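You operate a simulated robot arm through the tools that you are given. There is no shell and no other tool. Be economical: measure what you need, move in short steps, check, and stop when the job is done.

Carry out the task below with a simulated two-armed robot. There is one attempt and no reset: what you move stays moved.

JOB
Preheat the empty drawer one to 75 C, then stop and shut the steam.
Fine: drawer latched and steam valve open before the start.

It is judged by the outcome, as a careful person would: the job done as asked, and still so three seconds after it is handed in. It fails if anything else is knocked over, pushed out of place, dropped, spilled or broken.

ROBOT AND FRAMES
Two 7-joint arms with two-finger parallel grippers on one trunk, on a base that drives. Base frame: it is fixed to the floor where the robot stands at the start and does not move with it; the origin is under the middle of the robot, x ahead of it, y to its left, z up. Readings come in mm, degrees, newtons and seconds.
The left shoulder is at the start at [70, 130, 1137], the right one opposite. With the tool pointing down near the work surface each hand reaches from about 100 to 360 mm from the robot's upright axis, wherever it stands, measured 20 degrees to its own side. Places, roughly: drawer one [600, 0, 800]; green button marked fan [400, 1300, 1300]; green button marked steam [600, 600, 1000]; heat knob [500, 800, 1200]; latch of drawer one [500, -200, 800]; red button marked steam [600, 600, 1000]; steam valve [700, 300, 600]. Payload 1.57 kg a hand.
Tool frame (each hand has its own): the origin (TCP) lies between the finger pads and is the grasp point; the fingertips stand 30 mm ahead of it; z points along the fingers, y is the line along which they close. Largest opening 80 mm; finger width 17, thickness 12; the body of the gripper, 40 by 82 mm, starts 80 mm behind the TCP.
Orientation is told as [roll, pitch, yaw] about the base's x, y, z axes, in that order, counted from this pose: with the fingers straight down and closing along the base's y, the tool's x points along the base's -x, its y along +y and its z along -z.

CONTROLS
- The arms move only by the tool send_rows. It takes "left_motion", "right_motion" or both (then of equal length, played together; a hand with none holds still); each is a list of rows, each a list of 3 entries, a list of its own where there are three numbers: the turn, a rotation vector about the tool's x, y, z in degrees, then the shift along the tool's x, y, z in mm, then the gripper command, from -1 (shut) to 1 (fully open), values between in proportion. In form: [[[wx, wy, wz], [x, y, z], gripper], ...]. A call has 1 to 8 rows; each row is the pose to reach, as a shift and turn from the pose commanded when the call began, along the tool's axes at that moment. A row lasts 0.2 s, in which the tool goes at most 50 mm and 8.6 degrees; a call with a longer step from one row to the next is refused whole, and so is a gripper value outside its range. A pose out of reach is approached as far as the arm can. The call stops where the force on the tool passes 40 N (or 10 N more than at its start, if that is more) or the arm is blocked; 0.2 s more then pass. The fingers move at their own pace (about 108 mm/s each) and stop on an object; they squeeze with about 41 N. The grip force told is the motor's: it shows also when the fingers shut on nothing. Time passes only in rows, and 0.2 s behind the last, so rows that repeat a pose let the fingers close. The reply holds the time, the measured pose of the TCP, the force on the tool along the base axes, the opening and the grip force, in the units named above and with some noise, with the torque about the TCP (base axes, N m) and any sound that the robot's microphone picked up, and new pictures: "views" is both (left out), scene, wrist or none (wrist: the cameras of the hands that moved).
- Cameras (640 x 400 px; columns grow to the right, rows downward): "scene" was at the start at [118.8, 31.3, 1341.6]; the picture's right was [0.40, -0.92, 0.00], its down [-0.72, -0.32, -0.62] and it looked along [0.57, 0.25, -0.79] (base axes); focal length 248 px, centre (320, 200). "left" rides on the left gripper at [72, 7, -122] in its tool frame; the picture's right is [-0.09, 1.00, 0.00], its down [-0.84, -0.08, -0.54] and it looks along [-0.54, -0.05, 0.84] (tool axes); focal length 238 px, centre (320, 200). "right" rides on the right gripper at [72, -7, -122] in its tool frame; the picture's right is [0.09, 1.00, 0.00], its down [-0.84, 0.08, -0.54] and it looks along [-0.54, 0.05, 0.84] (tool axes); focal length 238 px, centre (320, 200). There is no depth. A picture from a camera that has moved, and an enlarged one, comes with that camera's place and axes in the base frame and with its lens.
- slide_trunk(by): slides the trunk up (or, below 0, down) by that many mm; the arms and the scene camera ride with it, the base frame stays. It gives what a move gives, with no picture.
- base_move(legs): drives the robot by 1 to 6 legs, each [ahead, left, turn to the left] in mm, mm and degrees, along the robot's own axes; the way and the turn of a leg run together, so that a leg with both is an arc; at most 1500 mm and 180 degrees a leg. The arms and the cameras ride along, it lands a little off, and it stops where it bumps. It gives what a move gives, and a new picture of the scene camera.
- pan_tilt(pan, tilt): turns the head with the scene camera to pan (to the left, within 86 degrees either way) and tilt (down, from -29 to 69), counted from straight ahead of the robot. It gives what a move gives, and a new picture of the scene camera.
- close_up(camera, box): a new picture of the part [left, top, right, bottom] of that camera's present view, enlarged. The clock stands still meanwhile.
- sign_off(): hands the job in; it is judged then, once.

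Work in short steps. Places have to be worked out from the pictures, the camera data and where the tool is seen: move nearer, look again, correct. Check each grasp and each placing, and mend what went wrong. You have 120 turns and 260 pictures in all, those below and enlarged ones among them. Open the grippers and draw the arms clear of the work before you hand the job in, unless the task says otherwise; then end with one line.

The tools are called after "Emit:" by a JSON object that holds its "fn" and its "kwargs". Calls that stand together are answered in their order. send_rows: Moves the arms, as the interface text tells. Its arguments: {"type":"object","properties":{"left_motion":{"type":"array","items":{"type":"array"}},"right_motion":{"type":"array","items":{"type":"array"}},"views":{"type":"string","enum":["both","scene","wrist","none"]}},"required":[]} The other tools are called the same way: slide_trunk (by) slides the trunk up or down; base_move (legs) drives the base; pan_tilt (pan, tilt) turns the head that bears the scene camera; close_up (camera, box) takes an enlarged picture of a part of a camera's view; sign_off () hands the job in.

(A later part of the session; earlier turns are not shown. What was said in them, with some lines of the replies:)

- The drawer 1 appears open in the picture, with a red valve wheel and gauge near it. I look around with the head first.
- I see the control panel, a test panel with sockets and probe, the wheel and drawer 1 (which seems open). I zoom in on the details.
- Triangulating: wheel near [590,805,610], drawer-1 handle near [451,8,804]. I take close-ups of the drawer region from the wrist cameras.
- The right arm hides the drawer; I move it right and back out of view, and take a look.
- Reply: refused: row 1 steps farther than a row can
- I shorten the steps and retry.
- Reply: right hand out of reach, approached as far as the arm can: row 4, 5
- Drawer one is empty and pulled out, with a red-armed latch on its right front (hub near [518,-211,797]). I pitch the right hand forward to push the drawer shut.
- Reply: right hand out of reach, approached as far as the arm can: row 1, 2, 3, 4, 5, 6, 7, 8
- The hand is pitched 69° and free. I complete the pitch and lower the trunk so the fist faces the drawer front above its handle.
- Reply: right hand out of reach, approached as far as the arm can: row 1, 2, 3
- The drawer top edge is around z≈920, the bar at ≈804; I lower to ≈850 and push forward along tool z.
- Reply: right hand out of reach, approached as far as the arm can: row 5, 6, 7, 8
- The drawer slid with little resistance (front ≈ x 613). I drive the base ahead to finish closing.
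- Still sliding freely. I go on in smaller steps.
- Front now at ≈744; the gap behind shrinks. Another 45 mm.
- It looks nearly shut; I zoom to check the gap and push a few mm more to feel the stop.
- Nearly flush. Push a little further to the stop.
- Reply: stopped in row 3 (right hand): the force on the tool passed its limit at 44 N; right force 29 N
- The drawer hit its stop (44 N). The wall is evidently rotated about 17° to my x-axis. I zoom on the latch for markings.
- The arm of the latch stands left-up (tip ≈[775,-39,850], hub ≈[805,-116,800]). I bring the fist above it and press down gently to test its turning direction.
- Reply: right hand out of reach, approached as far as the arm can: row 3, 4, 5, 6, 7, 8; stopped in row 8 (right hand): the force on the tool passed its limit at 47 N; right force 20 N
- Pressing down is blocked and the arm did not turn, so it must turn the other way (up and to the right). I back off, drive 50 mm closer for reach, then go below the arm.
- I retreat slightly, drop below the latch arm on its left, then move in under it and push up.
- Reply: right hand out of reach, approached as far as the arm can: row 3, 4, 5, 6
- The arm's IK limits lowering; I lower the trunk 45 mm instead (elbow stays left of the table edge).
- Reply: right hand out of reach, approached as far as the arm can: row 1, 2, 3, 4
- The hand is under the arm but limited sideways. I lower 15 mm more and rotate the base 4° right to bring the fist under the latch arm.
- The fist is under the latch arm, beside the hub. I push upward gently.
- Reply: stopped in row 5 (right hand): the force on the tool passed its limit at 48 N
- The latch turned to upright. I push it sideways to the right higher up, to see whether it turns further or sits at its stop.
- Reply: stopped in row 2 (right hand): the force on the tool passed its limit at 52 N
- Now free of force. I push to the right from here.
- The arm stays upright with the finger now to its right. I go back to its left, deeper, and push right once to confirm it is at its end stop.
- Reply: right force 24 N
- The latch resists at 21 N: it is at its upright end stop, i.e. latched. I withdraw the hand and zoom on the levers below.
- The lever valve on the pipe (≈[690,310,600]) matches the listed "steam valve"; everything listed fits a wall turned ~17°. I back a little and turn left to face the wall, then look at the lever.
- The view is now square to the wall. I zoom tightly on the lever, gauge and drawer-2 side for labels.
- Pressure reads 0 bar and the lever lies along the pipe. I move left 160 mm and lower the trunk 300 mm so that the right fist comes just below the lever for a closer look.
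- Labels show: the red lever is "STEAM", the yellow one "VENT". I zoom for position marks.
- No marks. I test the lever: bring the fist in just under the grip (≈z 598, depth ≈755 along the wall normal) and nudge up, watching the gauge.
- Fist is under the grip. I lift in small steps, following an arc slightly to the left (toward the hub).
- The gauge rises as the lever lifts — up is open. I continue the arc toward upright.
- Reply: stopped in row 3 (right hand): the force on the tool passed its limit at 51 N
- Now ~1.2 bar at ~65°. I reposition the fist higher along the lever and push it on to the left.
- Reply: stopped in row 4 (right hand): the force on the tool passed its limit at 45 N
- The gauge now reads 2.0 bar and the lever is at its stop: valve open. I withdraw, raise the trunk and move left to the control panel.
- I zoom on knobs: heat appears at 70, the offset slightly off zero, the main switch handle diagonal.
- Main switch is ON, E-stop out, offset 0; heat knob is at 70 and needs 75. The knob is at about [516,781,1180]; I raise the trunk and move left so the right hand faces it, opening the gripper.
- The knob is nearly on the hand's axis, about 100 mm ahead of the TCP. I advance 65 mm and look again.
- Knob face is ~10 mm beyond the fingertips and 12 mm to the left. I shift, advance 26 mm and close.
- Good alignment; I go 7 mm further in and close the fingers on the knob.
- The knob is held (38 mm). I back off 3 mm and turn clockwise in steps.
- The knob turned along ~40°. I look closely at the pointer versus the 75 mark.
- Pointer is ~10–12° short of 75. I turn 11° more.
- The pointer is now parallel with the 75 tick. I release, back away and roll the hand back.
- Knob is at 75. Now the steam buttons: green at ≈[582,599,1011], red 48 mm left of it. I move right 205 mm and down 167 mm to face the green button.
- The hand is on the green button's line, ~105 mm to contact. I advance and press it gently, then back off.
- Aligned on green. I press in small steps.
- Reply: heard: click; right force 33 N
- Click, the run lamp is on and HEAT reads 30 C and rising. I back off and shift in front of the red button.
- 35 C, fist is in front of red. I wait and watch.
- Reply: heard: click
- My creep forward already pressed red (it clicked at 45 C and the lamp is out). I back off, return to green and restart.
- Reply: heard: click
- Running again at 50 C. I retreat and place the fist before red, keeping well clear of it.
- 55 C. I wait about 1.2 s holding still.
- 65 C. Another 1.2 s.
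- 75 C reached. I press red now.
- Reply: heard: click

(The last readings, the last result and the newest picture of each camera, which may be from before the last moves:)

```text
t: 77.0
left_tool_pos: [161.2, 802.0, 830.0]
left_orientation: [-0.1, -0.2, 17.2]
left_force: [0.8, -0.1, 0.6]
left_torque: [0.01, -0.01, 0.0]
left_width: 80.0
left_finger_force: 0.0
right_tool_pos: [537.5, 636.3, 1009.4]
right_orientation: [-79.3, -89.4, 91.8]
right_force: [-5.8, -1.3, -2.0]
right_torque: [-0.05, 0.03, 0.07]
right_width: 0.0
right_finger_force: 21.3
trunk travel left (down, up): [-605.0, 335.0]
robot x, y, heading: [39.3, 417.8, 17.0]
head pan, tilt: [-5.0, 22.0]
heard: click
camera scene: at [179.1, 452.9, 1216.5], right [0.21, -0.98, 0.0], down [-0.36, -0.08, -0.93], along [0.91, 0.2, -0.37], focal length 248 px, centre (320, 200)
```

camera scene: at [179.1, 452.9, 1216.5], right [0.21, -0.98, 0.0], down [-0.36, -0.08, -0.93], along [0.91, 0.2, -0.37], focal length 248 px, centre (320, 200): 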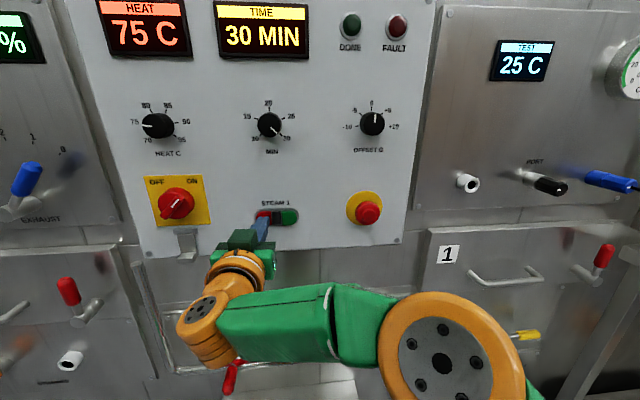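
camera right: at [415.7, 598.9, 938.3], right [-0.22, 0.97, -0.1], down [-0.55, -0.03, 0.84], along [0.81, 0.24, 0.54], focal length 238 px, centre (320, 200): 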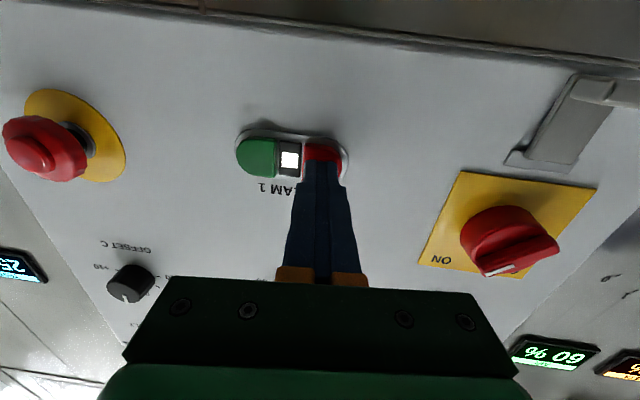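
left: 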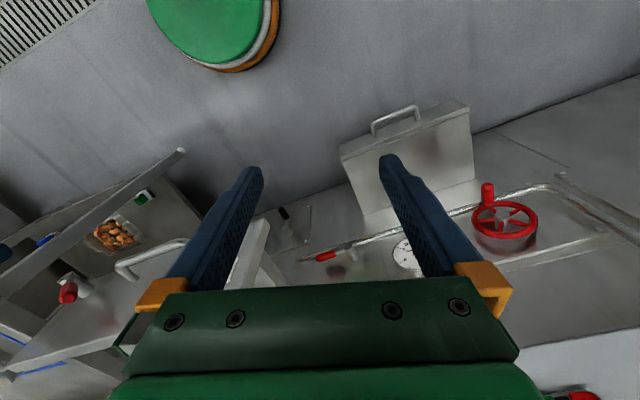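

Stopped at 75 C, lamp out. Now to shut the steam valve: back off, move right 278 mm and lower the trunk 320 mm to bring the fist above-left of the lever.

Emit:
{"fn": "send_rows", "kwargs": {"right_motion": [[[0, 0, 0], [0, 0, -35], -1], [[0, 0, 0], [0, 0, -75], -1], [[0, 0, 0], [0, 0, -115], -1], [[0, 0, 0], [0, 0, -140], -1]], "views": "none"}}

Emit:
{"fn": "base_move", "kwargs": {"legs": [[0, -278, 0]]}}

Emit:
{"fn": "slide_trunk", "kwargs": {"by": -315}}

Emit:
{"fn": "pan_tilt", "kwargs": {"pan": 5, "tilt": 30}}

Emit:
{"fn": "close_up", "kwargs": {"camera": "right", "box": [0, 0, 640, 400]}}

```text
t: 78.0
left_tool_pos: [163.9, 802.7, 830.1]
left_orientation: [0.0, -0.2, 17.1]
left_force: [-0.3, -0.1, 0.9]
left_torque: [0.02, 0.04, -0.01]
left_width: 79.8
left_finger_force: 0.1
right_tool_pos: [408.0, 600.8, 1009.6]
right_orientation: [10.9, -89.3, 0.7]
right_force: [-0.2, 0.3, 0.6]
right_torque: [0.0, 0.0, 0.01]
right_width: 0.0
right_finger_force: 21.6
trunk travel left (down, up): [-605.0, 335.0]
robot x, y, heading: [42.6, 415.6, 17.0]
head pan, tilt: [-5.0, 22.0]
```

```text
t: 80.0
left_tool_pos: [245.4, 536.1, 830.4]
left_orientation: [-0.1, 0.0, 17.3]
left_force: [-0.7, 0.2, -0.4]
left_torque: [-0.02, 0.02, 0.02]
left_width: 80.1
left_finger_force: 0.1
right_tool_pos: [490.0, 334.6, 1014.6]
right_orientation: [51.9, -89.6, -39.8]
right_force: [-0.2, 0.2, 0.7]
right_torque: [-0.01, 0.01, 0.02]
right_width: 0.2
right_finger_force: 21.3
trunk travel left (down, up): [-605.0, 335.0]
robot x, y, heading: [126.0, 147.1, 17.3]
head pan, tilt: [-5.0, 22.0]
camera scene: at [263.9, 186.7, 1216.3], right [0.21, -0.98, 0.0], down [-0.37, -0.08, -0.93], along [0.91, 0.2, -0.37], focal length 248 px, centre (320, 200)
```

scene: 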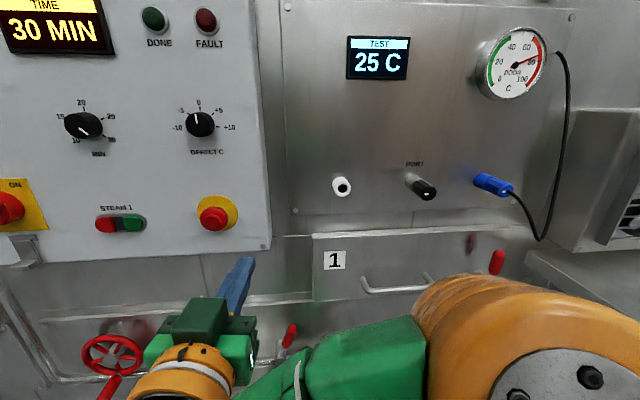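

```text
t: 83.1
left_tool_pos: [245.4, 536.0, 514.4]
left_orientation: [0.1, -0.1, 17.2]
left_force: [0.8, -0.3, 0.3]
left_torque: [-0.02, -0.02, 0.01]
left_width: 79.9
left_finger_force: 0.1
right_tool_pos: [492.0, 333.5, 700.2]
right_orientation: [67.6, -89.1, -56.0]
right_force: [0.2, 0.7, 0.1]
right_torque: [-0.01, 0.0, 0.01]
right_width: 0.3
right_finger_force: 21.4
trunk travel left (down, up): [-290.0, 650.0]
robot x, y, heading: [124.9, 153.2, 17.6]
head pan, tilt: [-5.0, 22.0]
```

```text
t: 83.8
left_tool_pos: [244.1, 535.6, 515.8]
left_orientation: [-0.1, 0.0, 17.3]
left_force: [1.2, 0.4, 1.1]
left_torque: [0.01, 0.01, 0.0]
left_width: 80.1
left_finger_force: 0.1
right_tool_pos: [491.9, 332.5, 701.5]
right_orientation: [67.3, -89.2, -55.8]
right_force: [0.5, 0.9, 0.1]
right_torque: [-0.02, -0.04, 0.01]
right_width: 0.0
right_finger_force: 21.2
trunk travel left (down, up): [-290.0, 650.0]
robot x, y, heading: [125.7, 152.1, 17.4]
head pan, tilt: [5.0, 30.0]
camera scene: at [257.0, 200.7, 888.6], right [0.38, -0.93, 0.0], down [-0.46, -0.19, -0.87], along [0.8, 0.33, -0.5], focal length 248 px, centre (320, 200)
```

scene: 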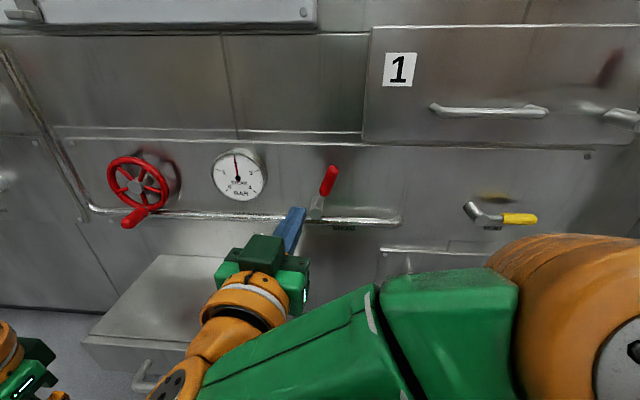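

```text
1.00 times, centred on (320, 200) of right (not enlarged: the box is as wide or as high as the picture)
camera zoom: at [373.9, 301.7, 629.5], right [-0.2, 0.98, -0.08], down [-0.54, -0.04, 0.84], along [0.82, 0.21, 0.54], focal length 238 px, centre (320, 200)
```

zoom: 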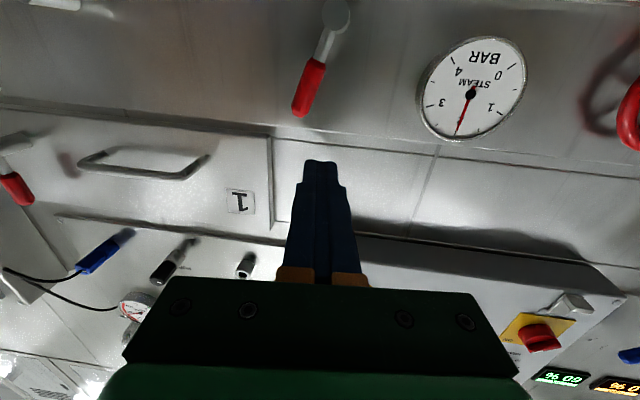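

The lever stands up at ≈65°, tip around t=134,z=700. I bring the fist forward just left of it at z≈687.

Emit:
{"fn": "send_rows", "kwargs": {"right_motion": [[[0, 0, 0], [5, 10, 42], -1], [[0, 0, 0], [10, 10, 84], -1], [[0, 0, 0], [14, 10, 126], -1], [[0, 0, 0], [14, 10, 155], -1], [[0, 0, 0], [14, 10, 170], -1]], "views": "both"}}

```text
t: 85.0
left_tool_pos: [245.3, 535.5, 515.4]
left_orientation: [0.0, 0.0, 17.3]
left_force: [0.5, -0.3, -0.4]
left_torque: [0.0, 0.01, -0.01]
left_width: 79.9
left_finger_force: 0.0
right_tool_pos: [653.8, 379.0, 682.5]
right_orientation: [49.7, -89.6, -37.7]
right_force: [0.3, -0.3, 0.3]
right_torque: [-0.01, 0.02, -0.01]
right_width: 0.2
right_finger_force: 21.4
trunk travel left (down, up): [-290.0, 650.0]
robot x, y, heading: [126.0, 148.3, 17.5]
head pan, tilt: [5.0, 30.0]
camera scene: at [257.1, 200.8, 888.5], right [0.38, -0.93, 0.0], down [-0.46, -0.19, -0.87], along [0.8, 0.33, -0.5], focal length 248 px, centre (320, 200)
camera right: at [536.5, 346.3, 612.3], right [-0.21, 0.97, -0.09], down [-0.54, -0.04, 0.84], along [0.81, 0.22, 0.54], focal length 238 px, centre (320, 200)
```

scene: 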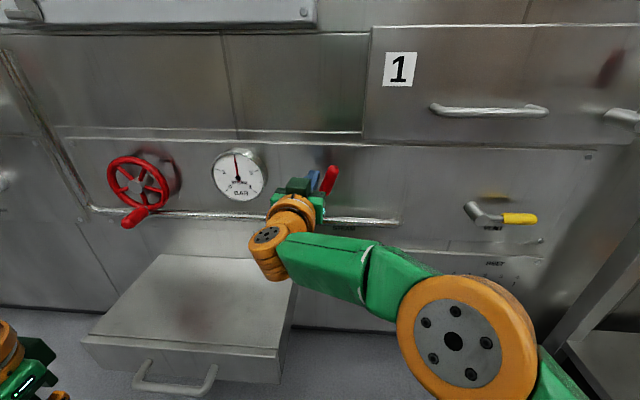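
right: 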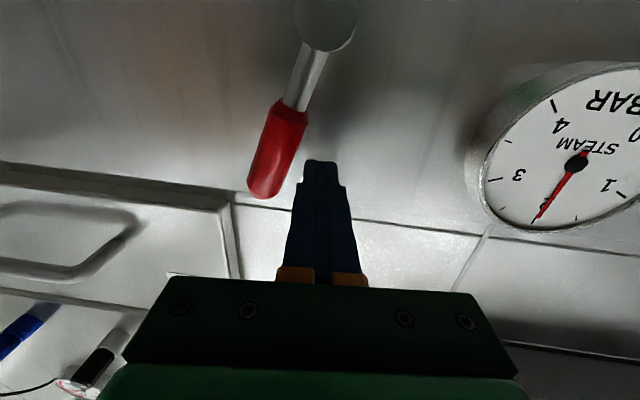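

The fist is just left of the grip. I push it to the right and then downward along the arc.

Emit:
{"fn": "send_rows", "kwargs": {"right_motion": [[[0, 0, 0], [5, -5, 10], -1], [[0, 0, 0], [5, -20, 10], -1], [[0, 0, 0], [5, -35, 10], -1], [[0, 0, 0], [8, -50, 10], -1], [[0, 0, 0], [16, -65, 10], -1], [[0, 0, 0], [26, -78, 10], -1], [[0, 0, 0], [38, -88, 10], -1]], "views": "both"}}

```text
t: 86.6
left_tool_pos: [246.3, 534.5, 515.2]
left_orientation: [0.0, 0.0, 17.4]
left_force: [-0.7, 0.3, -0.6]
left_torque: [-0.02, -0.01, 0.02]
left_width: 79.9
left_finger_force: 0.0
right_tool_pos: [681.3, 295.8, 645.6]
right_orientation: [56.3, -89.5, -44.4]
right_force: [1.0, 1.0, 0.0]
right_torque: [-0.03, -0.01, 0.01]
right_width: 0.0
right_finger_force: 21.0
trunk travel left (down, up): [-290.0, 650.0]
robot x, y, heading: [126.0, 151.5, 17.4]
head pan, tilt: [5.0, 30.0]
camera scene: at [257.1, 200.7, 888.5], right [0.38, -0.93, 0.0], down [-0.46, -0.19, -0.87], along [0.8, 0.33, -0.5], focal length 248 px, centre (320, 200)
camera right: at [564.2, 263.0, 574.2], right [-0.21, 0.97, -0.09], down [-0.54, -0.04, 0.84], along [0.82, 0.22, 0.54], focal length 238 px, centre (320, 200)
```

scene: 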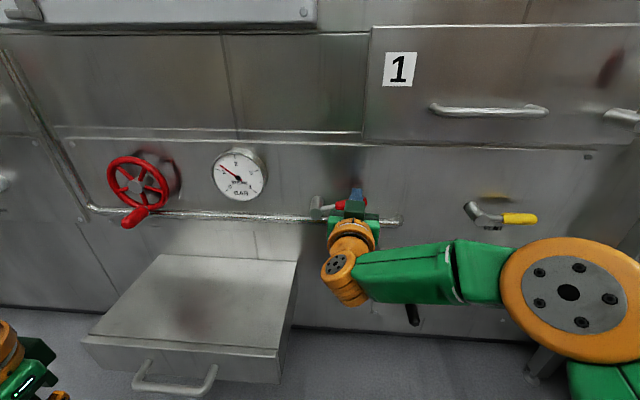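
right: 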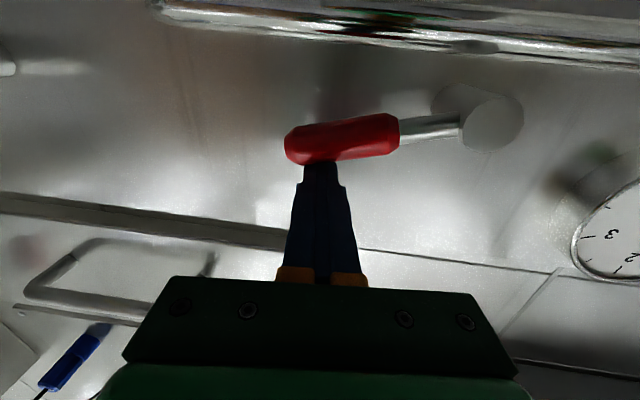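

The lever is nearly horizontal and pressure falls. I press down to its end stop.

Emit:
{"fn": "send_rows", "kwargs": {"right_motion": [[[0, 0, 0], [10, 0, 0], -1], [[0, 0, 0], [18, 0, 0], -1], [[0, 0, 0], [26, 0, 0], -1], [[0, 0, 0], [33, 0, 0], -1], [[0, 0, 0], [40, 0, 0], -1]], "views": "both"}}

Emit:
{"fn": "close_up", "kwargs": {"camera": "scene", "box": [200, 130, 420, 260]}}

```text
t: 87.8
left_tool_pos: [243.2, 535.4, 516.3]
left_orientation: [-0.1, -0.3, 17.3]
left_force: [-0.5, 0.8, 0.0]
left_torque: [-0.01, -0.02, 0.01]
left_width: 80.1
left_finger_force: 0.0
right_tool_pos: [681.0, 296.4, 619.6]
right_orientation: [158.7, -88.4, -146.8]
right_force: [-1.7, 0.0, 12.9]
right_torque: [0.06, -0.26, 0.23]
right_width: 0.0
right_finger_force: 21.5
trunk travel left (down, up): [-290.0, 650.0]
robot x, y, heading: [126.5, 151.5, 17.3]
head pan, tilt: [5.0, 30.0]
stopped in row 5 (right hand): the force on the tool passed its limit at 46 N (the readings are from after the stop); the commanded pose is now the measured one
camera scene: at [254.0, 200.2, 889.0], right [0.38, -0.93, 0.0], down [-0.46, -0.19, -0.87], along [0.8, 0.33, -0.5], focal length 248 px, centre (320, 200)
camera right: at [565.7, 264.3, 544.9], right [-0.2, 0.98, -0.08], down [-0.56, -0.05, 0.82], along [0.8, 0.21, 0.56], focal length 238 px, centre (320, 200)
```

scene: 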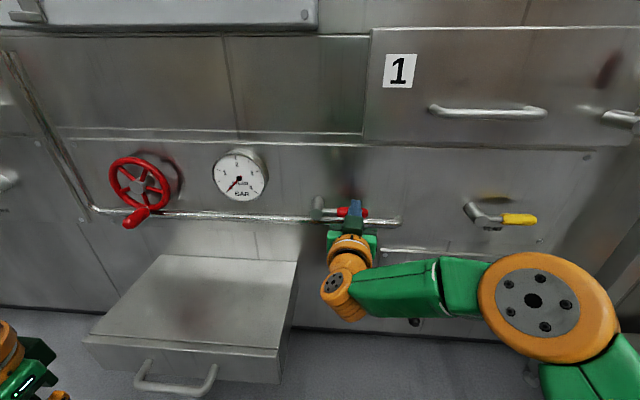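
right: 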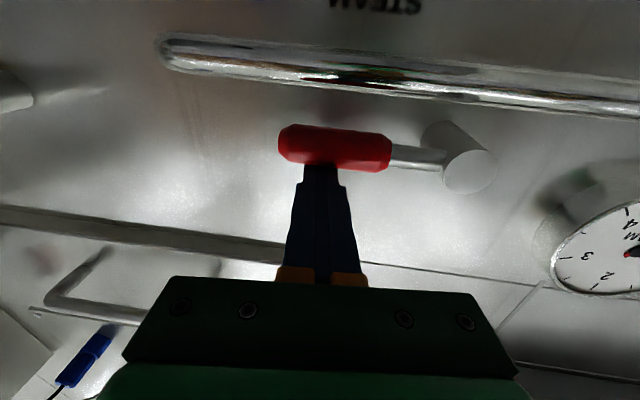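

```text
2.91 times, centred on (310, 195) of scene
camera zoom: at [254.0, 200.2, 889.0], right [0.38, -0.93, 0.0], down [-0.46, -0.19, -0.87], along [0.8, 0.33, -0.5], focal length 722 px, centre (349, 214)
```

zoom: 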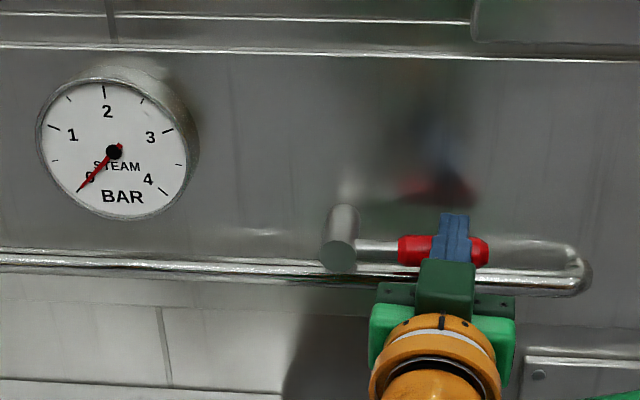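

Steam is shut: the lever is level at its stop and the gauge reads 0. I lift slightly, draw the hand back and open it, then check the panel, drawer and latch.

Emit:
{"fn": "send_rows", "kwargs": {"right_motion": [[[0, 0, 0], [-15, 0, 0], -1], [[0, 0, 0], [-20, 0, -40], -1], [[0, 0, 0], [-20, 0, -85], -1], [[0, 0, 0], [-20, 0, -130], -1], [[0, 0, 0], [-20, 0, -170], 1], [[0, 0, 0], [-20, 0, -170], 1]], "views": "none"}}

Emit:
{"fn": "base_move", "kwargs": {"legs": [[-150, 0, 0]]}}

Emit:
{"fn": "slide_trunk", "kwargs": {"by": 250}}

Emit:
{"fn": "pan_tilt", "kwargs": {"pan": 10, "tilt": 18}}

Emit:
{"fn": "close_up", "kwargs": {"camera": "scene", "box": [60, 60, 560, 380]}}

```text
t: 89.2
left_tool_pos: [245.6, 535.8, 515.1]
left_orientation: [0.0, 0.0, 17.3]
left_force: [-0.4, 0.7, 0.2]
left_torque: [0.04, 0.02, -0.02]
left_width: 80.2
left_finger_force: 0.0
right_tool_pos: [514.6, 260.6, 631.2]
right_orientation: [148.4, -89.0, -136.6]
right_force: [-0.6, 0.1, -0.2]
right_torque: [0.0, 0.02, -0.02]
right_width: 80.0
right_finger_force: 0.0
trunk travel left (down, up): [-290.0, 650.0]
robot x, y, heading: [127.2, 149.0, 17.3]
head pan, tilt: [5.0, 30.0]
```

```text
t: 90.5
left_tool_pos: [104.0, 492.2, 514.3]
left_orientation: [0.1, -0.1, 17.3]
left_force: [-0.8, -0.8, 1.2]
left_torque: [0.02, -0.02, -0.02]
left_width: 80.0
left_finger_force: 0.1
right_tool_pos: [374.3, 216.6, 631.8]
right_orientation: [147.4, -88.9, -135.6]
right_force: [-1.2, -1.1, 0.5]
right_torque: [0.0, -0.05, 0.04]
right_width: 79.8
right_finger_force: 0.1
trunk travel left (down, up): [-290.0, 650.0]
robot x, y, heading: [-17.2, 106.7, 17.2]
head pan, tilt: [5.0, 30.0]
camera scene: at [115.8, 156.8, 888.6], right [0.38, -0.93, 0.0], down [-0.46, -0.19, -0.87], along [0.8, 0.33, -0.5], focal length 248 px, centre (320, 200)
```

scene: 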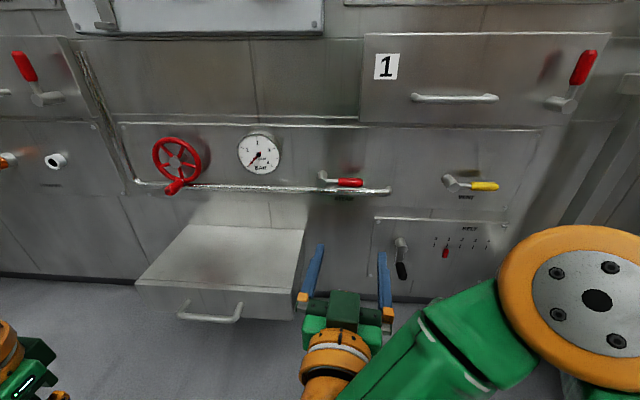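

```text
t: 93.1
left_tool_pos: [104.6, 491.6, 764.7]
left_orientation: [-0.1, 0.0, 17.3]
left_force: [-0.5, 0.3, -1.0]
left_torque: [0.0, -0.02, 0.0]
left_width: 80.0
left_finger_force: 0.0
right_tool_pos: [375.2, 216.0, 881.2]
right_orientation: [146.8, -89.1, -135.2]
right_force: [0.3, -0.1, -0.4]
right_torque: [0.02, 0.0, -0.06]
right_width: 79.9
right_finger_force: 0.1
trunk travel left (down, up): [-540.0, 400.0]
robot x, y, heading: [-15.8, 106.0, 17.3]
head pan, tilt: [5.0, 30.0]
```

```text
t: 93.9
left_tool_pos: [104.3, 492.0, 765.3]
left_orientation: [0.0, 0.0, 17.2]
left_force: [-0.2, 0.9, 0.2]
left_torque: [0.02, -0.01, -0.01]
left_width: 80.4
left_finger_force: 0.2
right_tool_pos: [374.2, 216.7, 881.0]
right_orientation: [146.7, -89.1, -135.0]
right_force: [-0.4, 0.4, 0.4]
right_torque: [0.01, 0.02, -0.03]
right_width: 80.1
right_finger_force: 0.1
trunk travel left (down, up): [-540.0, 400.0]
robot x, y, heading: [-14.8, 105.9, 17.4]
head pan, tilt: [10.0, 18.0]
camera scene: at [115.4, 165.4, 1157.8], right [0.46, -0.89, 0.0], down [-0.28, -0.14, -0.95], along [0.85, 0.44, -0.31], focal length 248 px, centre (320, 200)
```

scene: 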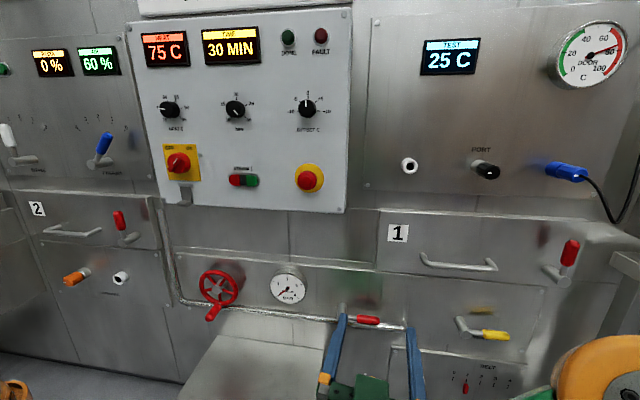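

```text
1.25 times, centred on (310, 220) of scene
camera zoom: at [115.4, 165.4, 1157.8], right [0.46, -0.89, 0.0], down [-0.28, -0.14, -0.95], along [0.85, 0.44, -0.31], focal length 310 px, centre (332, 175)
```

zoom: 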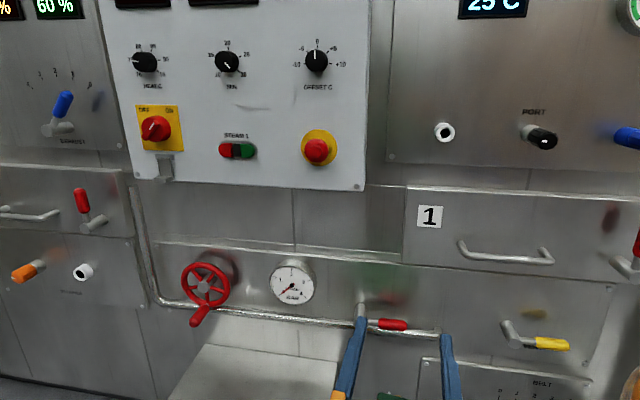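

Everything shows as wanted: HEAT 75 C, steam lamp off, gauge 0 bar, lever shut, drawer one closed and latched, arms clear. I hand the job in.

Emit:
{"fn": "sign_off", "kwargs": {}}

```text
The job is handed in.
```

Drawer one was preheated empty, closed and latched, to 75 C; steam 1 was then stopped and the steam valve shut (gauge 0 bar). On the way I pressed red by accident at 45 C and restarted straight away, so the heating ran in two parts.
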